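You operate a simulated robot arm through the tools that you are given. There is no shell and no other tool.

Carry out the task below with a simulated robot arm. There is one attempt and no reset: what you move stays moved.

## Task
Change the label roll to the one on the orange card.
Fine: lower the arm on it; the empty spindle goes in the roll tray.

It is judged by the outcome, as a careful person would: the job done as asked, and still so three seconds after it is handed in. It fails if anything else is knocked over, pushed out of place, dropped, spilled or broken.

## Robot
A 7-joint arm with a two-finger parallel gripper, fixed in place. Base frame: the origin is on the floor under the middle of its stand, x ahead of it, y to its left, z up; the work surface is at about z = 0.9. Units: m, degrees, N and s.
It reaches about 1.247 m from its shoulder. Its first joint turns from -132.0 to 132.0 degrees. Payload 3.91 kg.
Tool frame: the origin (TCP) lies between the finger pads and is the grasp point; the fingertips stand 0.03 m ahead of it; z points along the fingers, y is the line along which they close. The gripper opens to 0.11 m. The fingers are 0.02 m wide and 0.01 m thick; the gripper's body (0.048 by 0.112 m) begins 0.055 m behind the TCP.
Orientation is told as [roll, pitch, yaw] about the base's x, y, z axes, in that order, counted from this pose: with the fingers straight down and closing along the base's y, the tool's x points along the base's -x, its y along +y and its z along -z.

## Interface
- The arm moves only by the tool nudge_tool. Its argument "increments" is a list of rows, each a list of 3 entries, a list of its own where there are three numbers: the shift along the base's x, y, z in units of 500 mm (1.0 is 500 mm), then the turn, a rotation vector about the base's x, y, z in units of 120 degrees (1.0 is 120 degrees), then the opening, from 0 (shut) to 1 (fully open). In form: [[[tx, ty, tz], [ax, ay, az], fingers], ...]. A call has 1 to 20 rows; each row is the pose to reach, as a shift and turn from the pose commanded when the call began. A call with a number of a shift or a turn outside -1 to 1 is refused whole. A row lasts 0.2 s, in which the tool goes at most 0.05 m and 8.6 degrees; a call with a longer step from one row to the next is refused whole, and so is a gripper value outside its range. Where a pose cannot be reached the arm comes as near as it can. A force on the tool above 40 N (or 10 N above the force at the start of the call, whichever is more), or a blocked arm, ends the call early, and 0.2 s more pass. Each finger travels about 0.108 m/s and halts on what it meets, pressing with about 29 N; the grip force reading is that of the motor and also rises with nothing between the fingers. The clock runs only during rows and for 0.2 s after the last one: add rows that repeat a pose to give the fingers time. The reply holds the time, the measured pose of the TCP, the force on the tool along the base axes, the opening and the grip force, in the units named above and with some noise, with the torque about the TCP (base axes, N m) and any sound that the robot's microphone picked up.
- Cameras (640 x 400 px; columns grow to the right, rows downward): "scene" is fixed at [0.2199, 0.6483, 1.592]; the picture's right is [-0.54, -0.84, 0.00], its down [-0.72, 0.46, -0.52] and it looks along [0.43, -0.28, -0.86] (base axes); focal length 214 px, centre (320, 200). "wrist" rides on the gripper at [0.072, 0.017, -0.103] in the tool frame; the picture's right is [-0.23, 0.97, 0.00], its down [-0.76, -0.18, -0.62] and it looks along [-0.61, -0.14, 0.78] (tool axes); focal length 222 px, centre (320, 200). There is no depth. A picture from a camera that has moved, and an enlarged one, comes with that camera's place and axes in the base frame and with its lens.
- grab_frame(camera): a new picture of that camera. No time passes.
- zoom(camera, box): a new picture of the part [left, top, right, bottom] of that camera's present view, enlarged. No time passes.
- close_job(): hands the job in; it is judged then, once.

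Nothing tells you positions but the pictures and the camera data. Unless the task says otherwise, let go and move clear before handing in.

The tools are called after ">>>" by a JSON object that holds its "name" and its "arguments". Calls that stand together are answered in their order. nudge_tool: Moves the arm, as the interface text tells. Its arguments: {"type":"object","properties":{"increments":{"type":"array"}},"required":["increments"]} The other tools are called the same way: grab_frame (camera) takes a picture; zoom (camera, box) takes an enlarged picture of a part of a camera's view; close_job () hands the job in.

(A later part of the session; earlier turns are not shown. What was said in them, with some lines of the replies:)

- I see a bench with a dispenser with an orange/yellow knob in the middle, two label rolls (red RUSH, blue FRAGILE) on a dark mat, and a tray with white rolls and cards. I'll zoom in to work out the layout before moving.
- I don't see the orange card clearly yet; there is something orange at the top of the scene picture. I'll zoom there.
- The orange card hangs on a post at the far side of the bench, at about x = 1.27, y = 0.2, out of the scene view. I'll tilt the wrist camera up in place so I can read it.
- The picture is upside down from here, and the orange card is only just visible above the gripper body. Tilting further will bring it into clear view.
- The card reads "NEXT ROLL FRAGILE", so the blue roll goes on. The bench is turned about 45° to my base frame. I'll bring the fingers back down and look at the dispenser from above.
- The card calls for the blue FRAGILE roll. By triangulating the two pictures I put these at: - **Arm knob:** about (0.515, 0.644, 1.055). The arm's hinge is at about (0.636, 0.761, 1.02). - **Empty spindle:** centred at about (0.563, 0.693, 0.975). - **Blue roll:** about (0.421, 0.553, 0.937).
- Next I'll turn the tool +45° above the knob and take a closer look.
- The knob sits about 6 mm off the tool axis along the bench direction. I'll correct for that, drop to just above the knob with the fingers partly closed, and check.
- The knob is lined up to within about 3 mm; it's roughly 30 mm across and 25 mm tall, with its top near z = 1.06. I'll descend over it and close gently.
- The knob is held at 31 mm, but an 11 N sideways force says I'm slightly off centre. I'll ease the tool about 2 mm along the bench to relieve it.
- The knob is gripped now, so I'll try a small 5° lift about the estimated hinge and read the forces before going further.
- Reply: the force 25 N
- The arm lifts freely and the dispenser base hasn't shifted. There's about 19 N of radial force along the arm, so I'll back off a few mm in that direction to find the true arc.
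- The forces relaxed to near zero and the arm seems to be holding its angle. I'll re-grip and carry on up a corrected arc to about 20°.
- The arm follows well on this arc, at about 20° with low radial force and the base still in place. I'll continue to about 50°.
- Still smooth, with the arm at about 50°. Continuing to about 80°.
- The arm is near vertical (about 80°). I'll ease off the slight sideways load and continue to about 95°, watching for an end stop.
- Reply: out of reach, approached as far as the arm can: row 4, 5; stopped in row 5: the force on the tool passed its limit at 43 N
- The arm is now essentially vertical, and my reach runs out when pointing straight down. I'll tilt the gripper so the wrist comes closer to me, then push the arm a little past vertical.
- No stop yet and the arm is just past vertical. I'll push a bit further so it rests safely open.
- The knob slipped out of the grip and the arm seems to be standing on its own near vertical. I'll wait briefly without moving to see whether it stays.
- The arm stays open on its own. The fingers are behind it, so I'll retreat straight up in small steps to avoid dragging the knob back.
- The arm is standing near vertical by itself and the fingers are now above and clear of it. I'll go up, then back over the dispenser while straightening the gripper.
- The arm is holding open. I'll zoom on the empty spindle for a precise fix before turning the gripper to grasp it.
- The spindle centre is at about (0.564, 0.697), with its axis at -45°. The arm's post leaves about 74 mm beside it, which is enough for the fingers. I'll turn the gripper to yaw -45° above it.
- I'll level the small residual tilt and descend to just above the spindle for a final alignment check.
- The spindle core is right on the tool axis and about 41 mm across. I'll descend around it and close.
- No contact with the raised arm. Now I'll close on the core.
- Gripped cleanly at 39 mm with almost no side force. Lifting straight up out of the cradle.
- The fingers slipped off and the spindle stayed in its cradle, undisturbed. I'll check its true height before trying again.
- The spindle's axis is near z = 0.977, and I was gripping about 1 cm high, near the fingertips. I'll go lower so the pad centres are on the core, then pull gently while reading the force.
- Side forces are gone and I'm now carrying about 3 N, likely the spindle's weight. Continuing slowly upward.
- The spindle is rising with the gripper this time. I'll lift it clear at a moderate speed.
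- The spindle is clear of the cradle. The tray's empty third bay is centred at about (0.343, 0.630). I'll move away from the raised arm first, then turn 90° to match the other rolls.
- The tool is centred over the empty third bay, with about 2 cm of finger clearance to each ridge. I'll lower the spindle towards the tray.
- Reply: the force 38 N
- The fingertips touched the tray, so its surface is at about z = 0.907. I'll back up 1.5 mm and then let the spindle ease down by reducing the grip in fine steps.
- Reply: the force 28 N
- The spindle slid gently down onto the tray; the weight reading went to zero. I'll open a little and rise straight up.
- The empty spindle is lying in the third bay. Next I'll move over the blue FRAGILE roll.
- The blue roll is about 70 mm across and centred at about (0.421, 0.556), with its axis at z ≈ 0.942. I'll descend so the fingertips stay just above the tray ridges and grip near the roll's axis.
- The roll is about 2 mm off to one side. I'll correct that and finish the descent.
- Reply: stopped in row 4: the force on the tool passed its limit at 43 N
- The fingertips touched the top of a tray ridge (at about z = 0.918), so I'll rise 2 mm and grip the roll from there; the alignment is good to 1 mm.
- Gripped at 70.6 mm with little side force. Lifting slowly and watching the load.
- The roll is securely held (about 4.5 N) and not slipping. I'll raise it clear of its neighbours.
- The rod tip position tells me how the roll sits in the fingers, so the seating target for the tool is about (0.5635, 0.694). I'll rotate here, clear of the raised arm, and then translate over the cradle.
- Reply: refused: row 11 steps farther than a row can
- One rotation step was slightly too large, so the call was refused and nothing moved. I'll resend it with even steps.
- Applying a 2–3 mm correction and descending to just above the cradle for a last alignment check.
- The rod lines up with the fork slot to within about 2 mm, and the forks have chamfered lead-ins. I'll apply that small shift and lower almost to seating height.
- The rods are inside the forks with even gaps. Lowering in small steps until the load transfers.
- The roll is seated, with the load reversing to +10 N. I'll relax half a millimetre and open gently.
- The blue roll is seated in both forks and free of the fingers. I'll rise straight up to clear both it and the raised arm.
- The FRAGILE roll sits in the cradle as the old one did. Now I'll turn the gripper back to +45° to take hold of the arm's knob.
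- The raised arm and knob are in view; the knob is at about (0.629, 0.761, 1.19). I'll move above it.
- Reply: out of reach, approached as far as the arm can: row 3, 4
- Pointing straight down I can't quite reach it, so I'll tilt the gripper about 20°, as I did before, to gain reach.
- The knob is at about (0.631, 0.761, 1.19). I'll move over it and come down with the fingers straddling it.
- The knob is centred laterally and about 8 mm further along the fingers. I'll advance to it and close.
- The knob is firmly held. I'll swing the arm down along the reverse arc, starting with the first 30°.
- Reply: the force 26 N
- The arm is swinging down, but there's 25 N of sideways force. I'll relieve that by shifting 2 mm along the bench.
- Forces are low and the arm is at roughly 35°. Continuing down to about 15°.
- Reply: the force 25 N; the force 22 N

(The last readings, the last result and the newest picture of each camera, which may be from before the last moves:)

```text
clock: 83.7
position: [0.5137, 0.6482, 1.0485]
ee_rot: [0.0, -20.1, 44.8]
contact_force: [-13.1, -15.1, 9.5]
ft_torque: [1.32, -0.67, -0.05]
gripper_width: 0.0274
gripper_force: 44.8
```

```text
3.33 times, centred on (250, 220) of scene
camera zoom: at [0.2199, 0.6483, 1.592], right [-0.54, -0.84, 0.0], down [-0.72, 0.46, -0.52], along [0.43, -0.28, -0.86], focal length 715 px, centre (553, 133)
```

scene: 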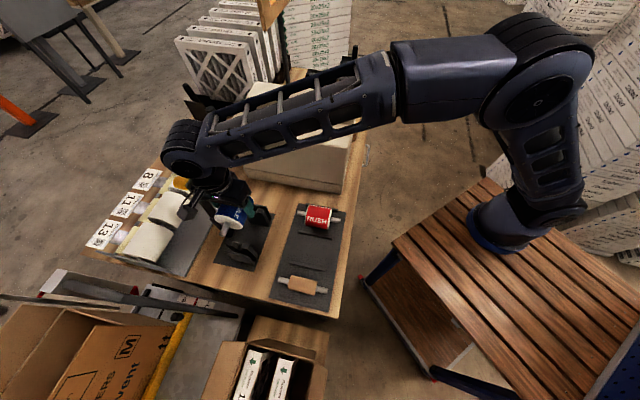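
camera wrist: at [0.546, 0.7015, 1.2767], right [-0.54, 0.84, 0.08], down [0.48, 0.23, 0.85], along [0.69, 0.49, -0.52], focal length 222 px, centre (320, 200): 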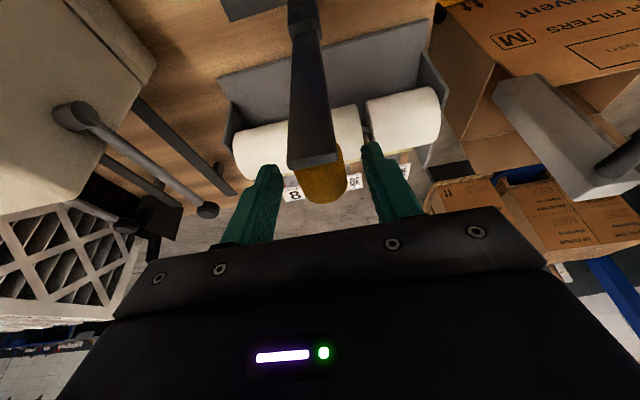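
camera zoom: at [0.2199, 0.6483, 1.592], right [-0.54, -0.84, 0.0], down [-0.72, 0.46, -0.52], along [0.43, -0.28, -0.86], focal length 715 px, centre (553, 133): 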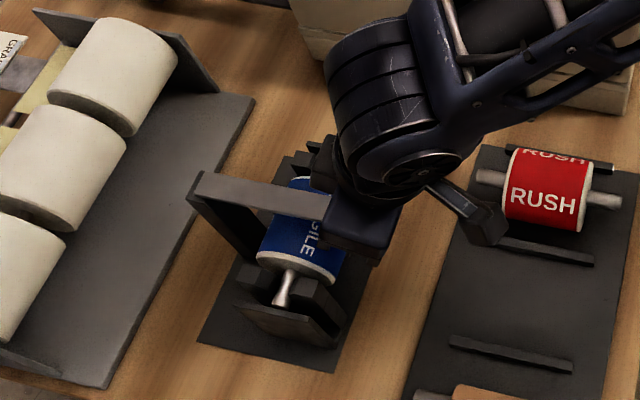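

>>> {"name": "nudge_tool", "arguments": {"increments": [[[-0.0014, -0.0014, 0], [0, 0, 0], 0.2], [[-0.0018, -0.0018, -0.003], [0, 0, 0], 0.2], [[-0.0018, -0.0018, -0.006], [0, 0, 0], 0.2]]}}

>>> {"name": "zoom", "arguments": {"camera": "scene", "box": [190, 160, 310, 280]}}

```text
clock: 84.5
position: [0.5144, 0.6472, 1.0451]
ee_rot: [0.0, -20.3, 45.0]
contact_force: [-15.8, -10.8, 21.4]
ft_torque: [0.53, -1.11, 0.02]
gripper_width: 0.0273
gripper_force: 44.7
```

```text
3.33 times, centred on (250, 220) of scene
camera zoom: at [0.2199, 0.6483, 1.592], right [-0.54, -0.84, 0.0], down [-0.72, 0.46, -0.52], along [0.43, -0.28, -0.86], focal length 715 px, centre (553, 133)
```

zoom: 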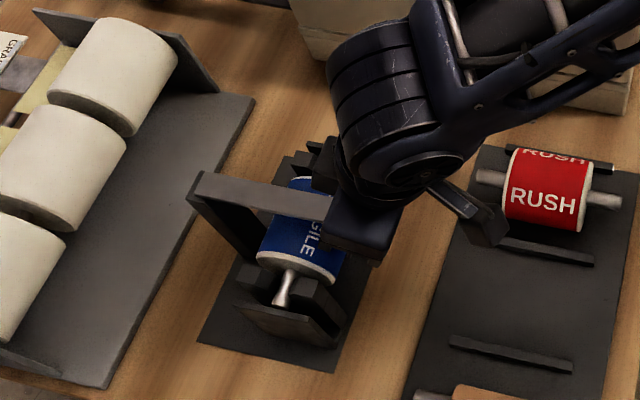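

The upward force has risen to about 21 N, so the arm has come down onto the roll. I'll release the knob and check it.

>>> {"name": "nudge_tool", "arguments": {"increments": [[[-0.0018, -0.0018, -0.004], [0, 0, 0], 0.24], [[-0.0018, -0.0018, -0.004], [0, 0, 0], 0.28], [[-0.0018, -0.0018, -0.004], [0, 0, 0], 0.36], [[-0.0018, -0.0018, -0.004], [0, 0, 0], 0.46], [[-0.0018, -0.0018, -0.004], [0, 0, 0], 0.5]]}}

>>> {"name": "grab_frame", "arguments": {"camera": "wrist"}}

```text
clock: 85.7
position: [0.5142, 0.6453, 1.0424]
ee_rot: [0.0, -20.2, 45.0]
contact_force: [0.2, 0.4, 0.2]
ft_torque: [-0.04, -0.01, 0.0]
gripper_width: 0.0549
gripper_force: 0.0
```

```text
taken
camera wrist: at [0.4285, 0.5857, 1.1157], right [-0.54, 0.84, 0.08], down [0.48, 0.23, 0.85], along [0.69, 0.49, -0.52], focal length 222 px, centre (320, 200)
```

wrist: 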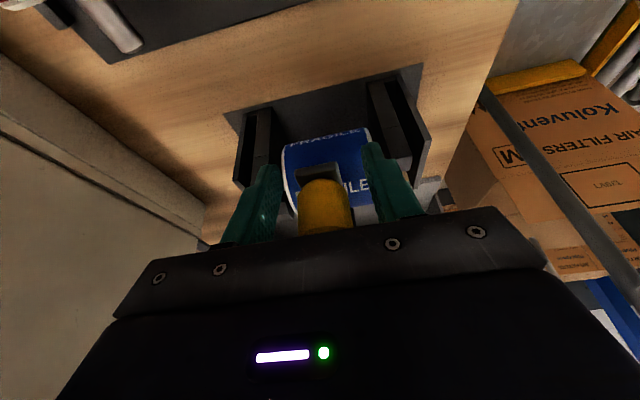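

Released with zero force. I'll back straight out along the finger axis and then take a proper look at the dispenser.

>>> {"name": "nudge_tool", "arguments": {"increments": [[[-0.0097, -0.0097, 0.038], [0, 0, 0], 0.55], [[-0.024, -0.024, 0.094], [0, 0, 0], 0.6], [[-0.041, -0.041, 0.16], [0, 0, 0], 0.6], [[-0.058, -0.058, 0.226], [0, 0, 0], 0.6], [[-0.09, -0.09, 0.28], [-0.04, 0.04, 0], 0.6], [[-0.12, -0.12, 0.32], [-0.08, 0.08, 0], 0.6], [[-0.15, -0.15, 0.34], [-0.118, 0.118, 0], 0.6]]}}

>>> {"name": "grab_frame", "arguments": {"camera": "wrist"}}

>>> {"name": "grab_frame", "arguments": {"camera": "scene"}}

>>> {"name": "zoom", "arguments": {"camera": "scene", "box": [200, 190, 290, 280]}}

```text
clock: 87.2
position: [0.4372, 0.5724, 1.2125]
ee_rot: [0.1, -0.1, 44.9]
contact_force: [-0.1, -0.3, 0.0]
ft_torque: [0.02, -0.06, -0.03]
gripper_width: 0.0659
gripper_force: 0.1
```

```text
taken
camera wrist: at [0.3734, 0.5331, 1.3168], right [-0.53, 0.85, 0.0], down [0.66, 0.41, 0.62], along [0.53, 0.33, -0.78], focal length 222 px, centre (320, 200)
```

wrist: 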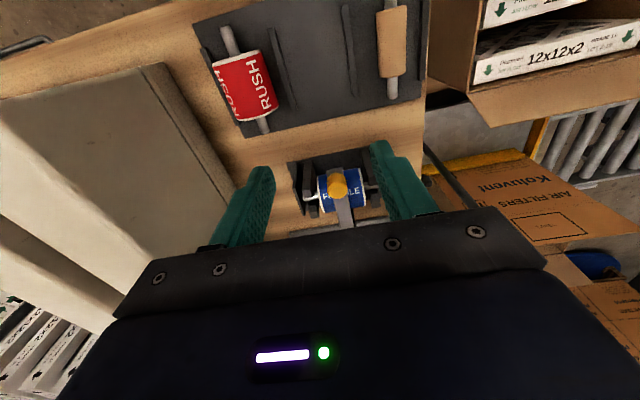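

```text
taken
```

scene: 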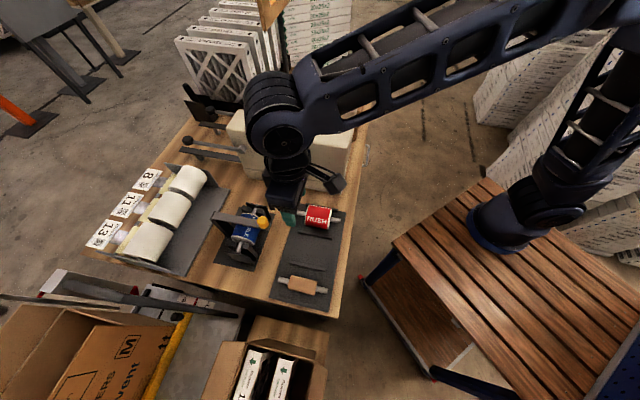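

```text
4.44 times, centred on (245, 235) of scene
camera zoom: at [0.2199, 0.6483, 1.592], right [-0.54, -0.84, 0.0], down [-0.72, 0.46, -0.52], along [0.43, -0.28, -0.86], focal length 953 px, centre (653, 44)
```

zoom: 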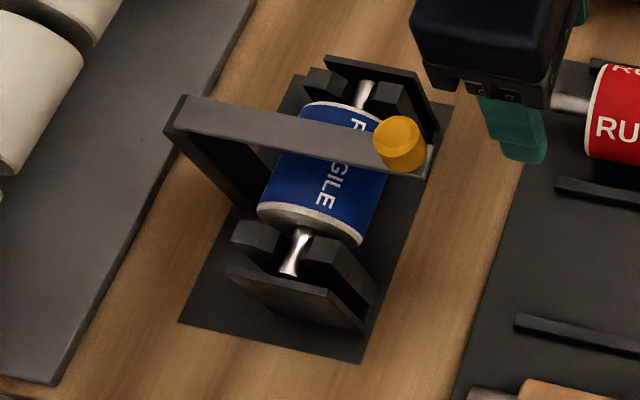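

The arm is back in exactly its original closed position, now over the FRAGILE roll. To be sure it's fully down rather than held up by hinge friction, I'll press lightly on the knob from above with closed fingers.

>>> {"name": "nudge_tool", "arguments": {"increments": [[[0.05, 0.05, 0], [0, 0, 0], 0.3], [[0.105, 0.1, 0], [0, 0, 0], 0.1], [[0.158, 0.154, -0.02], [0, 0, 0], 0.0], [[0.158, 0.154, -0.08], [0, 0, 0], 0.0], [[0.158, 0.154, -0.14], [0, 0, 0], 0.0], [[0.158, 0.154, -0.19], [0, 0, 0], 0.0], [[0.158, 0.154, -0.19], [0, 0, 0], 0.0]]}}

>>> {"name": "zoom", "arguments": {"camera": "wrist", "box": [220, 60, 440, 240]}}

```text
clock: 88.8
position: [0.516, 0.6469, 1.121]
ee_rot: [0.0, -0.2, 44.9]
contact_force: [-0.6, 0.0, 0.6]
ft_torque: [-0.04, -0.02, 0.02]
gripper_width: 0.0002
gripper_force: 29.7
```

```text
2.22 times, centred on (330, 150) of wrist
camera zoom: at [0.4527, 0.6078, 1.2245], right [-0.53, 0.85, 0.0], down [0.66, 0.41, 0.63], along [0.53, 0.33, -0.78], focal length 494 px, centre (298, 311)
```

zoom: 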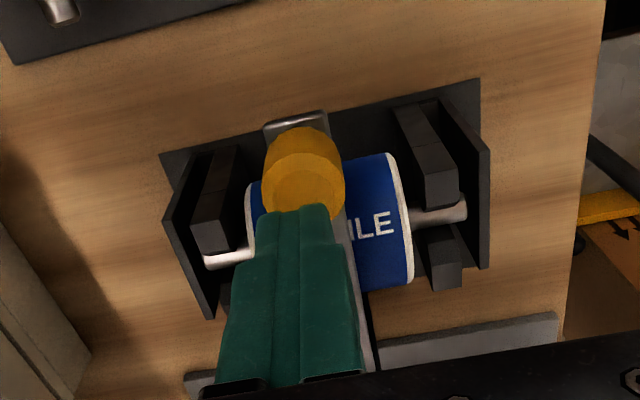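

>>> {"name": "nudge_tool", "arguments": {"increments": [[[0, 0, -0.015], [0, 0, 0], 0.0], [[0, 0, -0.03], [0, 0, 0], 0.0], [[0, 0, -0.045], [0, 0, 0], 0.0], [[0, 0, -0.052], [0, 0, 0], 0.0]]}}

```text
clock: 89.6
position: [0.5172, 0.6485, 1.1065]
ee_rot: [0.2, -0.8, 44.9]
contact_force: [0.5, -1.7, 15.7]
ft_torque: [-0.15, 0.1, 0.08]
gripper_width: 0.0001
gripper_force: 28.4
stopped in row 3: the force on the tool passed its limit at 50 N (the readings are from after the stop); the commanded pose is now the measured one
```

The knob took the press firmly at its expected height, so the arm is fully down. I'll retreat upward and check that nothing shifted.

>>> {"name": "nudge_tool", "arguments": {"increments": [[[0, 0, 0.02], [0, 0, 0], 0.0], [[0, 0, 0.06], [0, 0, 0], 0.0], [[0, 0, 0.12], [0, 0, 0], 0.2], [[-0.06, -0.06, 0.18], [0, 0, 0], 0.3], [[-0.12, -0.12, 0.22], [0, 0, 0], 0.4], [[-0.18, -0.18, 0.24], [0, 0, 0], 0.5]]}}

>>> {"name": "grab_frame", "arguments": {"camera": "wrist"}}

>>> {"name": "zoom", "arguments": {"camera": "scene", "box": [200, 190, 290, 280]}}

>>> {"name": "grab_frame", "arguments": {"camera": "scene"}}

```text
refused: row 4 steps farther than a row can; nothing moved
```

```text
taken
camera wrist: at [0.453, 0.6086, 1.2101], right [-0.53, 0.85, 0.0], down [0.66, 0.41, 0.63], along [0.54, 0.34, -0.77], focal length 222 px, centre (320, 200)
```

wrist: 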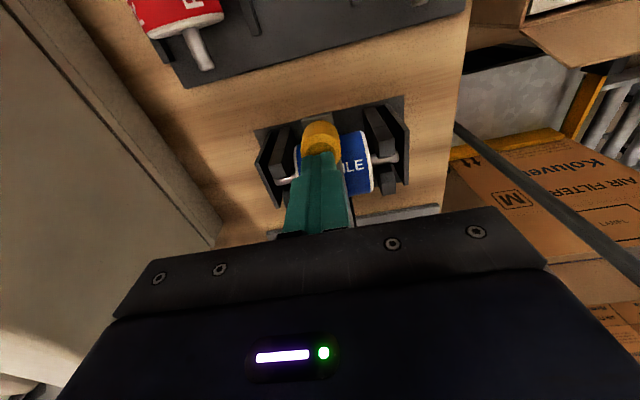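

```text
4.44 times, centred on (245, 235) of scene
camera zoom: at [0.2199, 0.6483, 1.592], right [-0.54, -0.84, 0.0], down [-0.72, 0.46, -0.52], along [0.43, -0.28, -0.86], focal length 953 px, centre (653, 44)
```

zoom: 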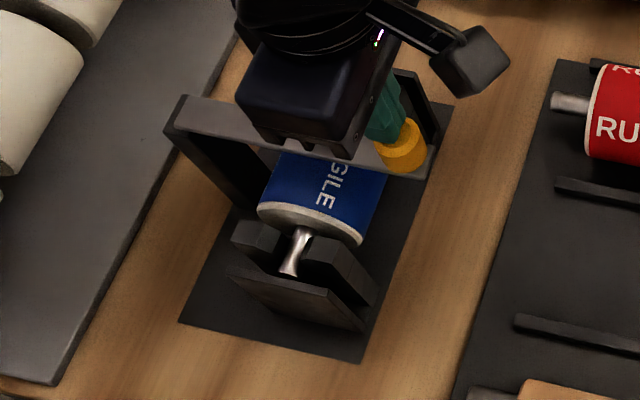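

```text
taken
```

scene: 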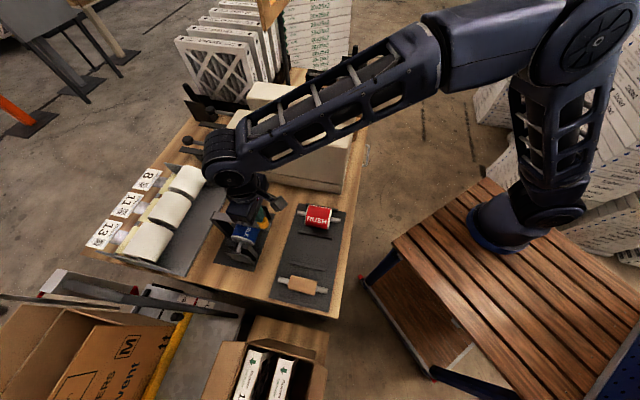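

That retreat was refused because one step was too long, but the picture shows the base and roll in place. Resending with shorter steps.

>>> {"name": "nudge_tool", "arguments": {"increments": [[[0, 0, 0.02], [0, 0, 0], 0.0], [[0, 0, 0.06], [0, 0, 0], 0.0], [[0, 0, 0.12], [0, 0, 0], 0.1], [[-0.03, -0.03, 0.18], [0, 0, 0], 0.2], [[-0.07, -0.07, 0.22], [0, 0, 0], 0.3], [[-0.12, -0.12, 0.24], [0, 0, 0], 0.4], [[-0.17, -0.17, 0.26], [0, 0, 0], 0.5], [[-0.22, -0.22, 0.28], [0, 0, 0], 0.5], [[-0.26, -0.27, 0.3], [0, 0, 0], 0.5]]}}

>>> {"name": "grab_frame", "arguments": {"camera": "wrist"}}

>>> {"name": "zoom", "arguments": {"camera": "scene", "box": [200, 190, 290, 280]}}

>>> {"name": "grab_frame", "arguments": {"camera": "scene"}}

```text
clock: 91.6
position: [0.3905, 0.5149, 1.2566]
ee_rot: [0.0, -0.5, 44.8]
contact_force: [1.0, 0.8, -0.8]
ft_torque: [-0.01, 0.03, -0.01]
gripper_width: 0.0551
gripper_force: 0.1
```

```text
taken
camera wrist: at [0.3257, 0.4744, 1.3598], right [-0.53, 0.85, 0.0], down [0.66, 0.41, 0.63], along [0.53, 0.33, -0.78], focal length 222 px, centre (320, 200)
```

wrist: 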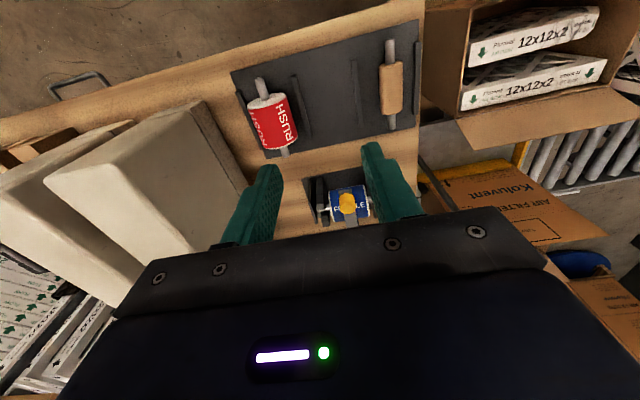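

```text
4.44 times, centred on (245, 235) of scene
camera zoom: at [0.2199, 0.6483, 1.592], right [-0.54, -0.84, 0.0], down [-0.72, 0.46, -0.52], along [0.43, -0.28, -0.86], focal length 953 px, centre (653, 44)
```

zoom: 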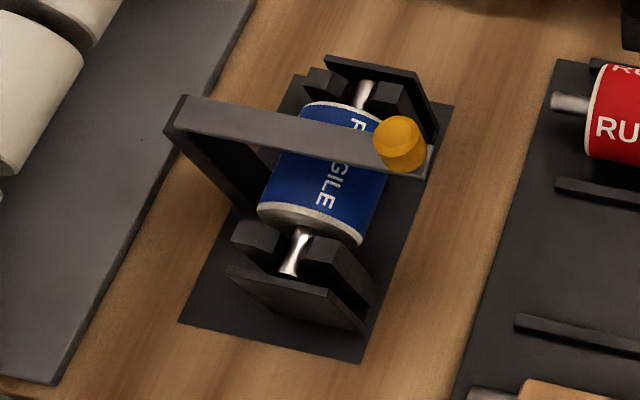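

```text
taken
```

scene: 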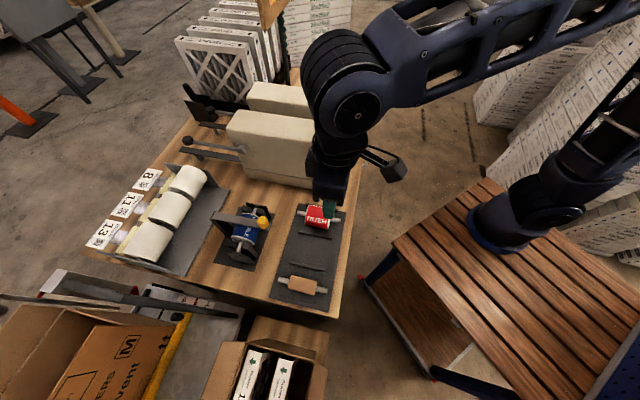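

>>> {"name": "zoom", "arguments": {"camera": "scene", "box": [265, 190, 355, 310]}}

>>> {"name": "zoom", "arguments": {"camera": "wrist", "box": [220, 0, 440, 240]}}

```text
3.33 times, centred on (310, 250) of scene
camera zoom: at [0.2199, 0.6483, 1.592], right [-0.54, -0.84, 0.0], down [-0.72, 0.46, -0.52], along [0.43, -0.28, -0.86], focal length 715 px, centre (353, 33)
```

zoom: 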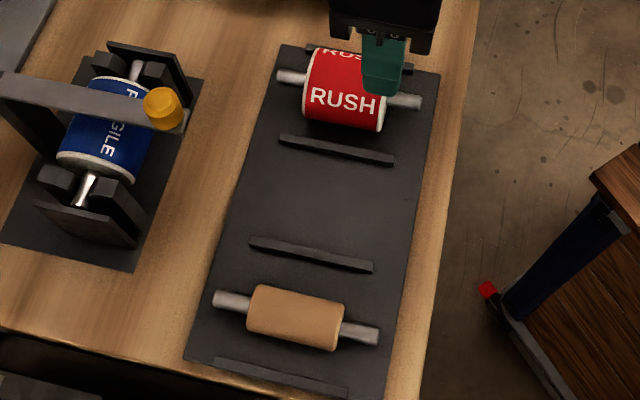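

```text
1.67 times, centred on (330, 120) of wrist
camera zoom: at [0.3257, 0.4744, 1.3598], right [-0.53, 0.85, 0.0], down [0.66, 0.41, 0.63], along [0.53, 0.33, -0.78], focal length 370 px, centre (303, 333)
```

zoom: 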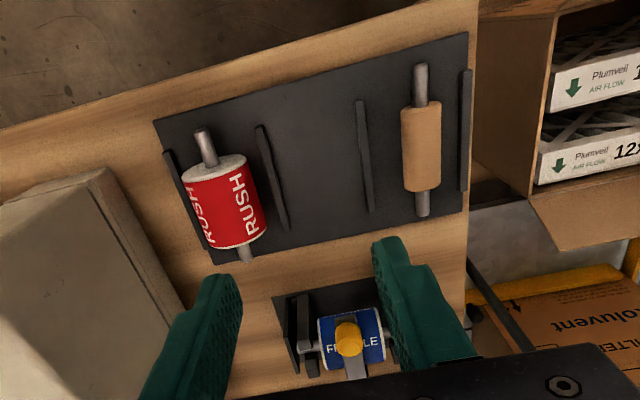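

Everything checks out:
- **Roll:** FRAGILE is seated in the cradle with the arm fully down on it.
- **Spindle:** the empty one is lying in the tray's third bay.
- **Rest of the bench:** the RUSH roll, tray and dispenser haven't moved, and the gripper is open and clear.

I'm handing the job in.

>>> {"name": "close_job", "arguments": {}}

```text
The job is handed in.
```

The orange card reads "NEXT ROLL FRAGILE", so I put the blue FRAGILE roll in the dispenser. The arm is lowered on it, and a light press on the knob confirmed it is fully down.

The empty spindle is lying in the free third bay of the roll tray. My first grip on it slipped, but it stayed in its cradle and came out cleanly on the second try. On release it slid about 1 cm down between the fingers onto the tray.

My fingertips pressed on the tray surface and on one of its ridges, but nothing moved. In the last pictures the RUSH roll, the tray and the dispenser are where they started. I let go and moved clear before handing in.
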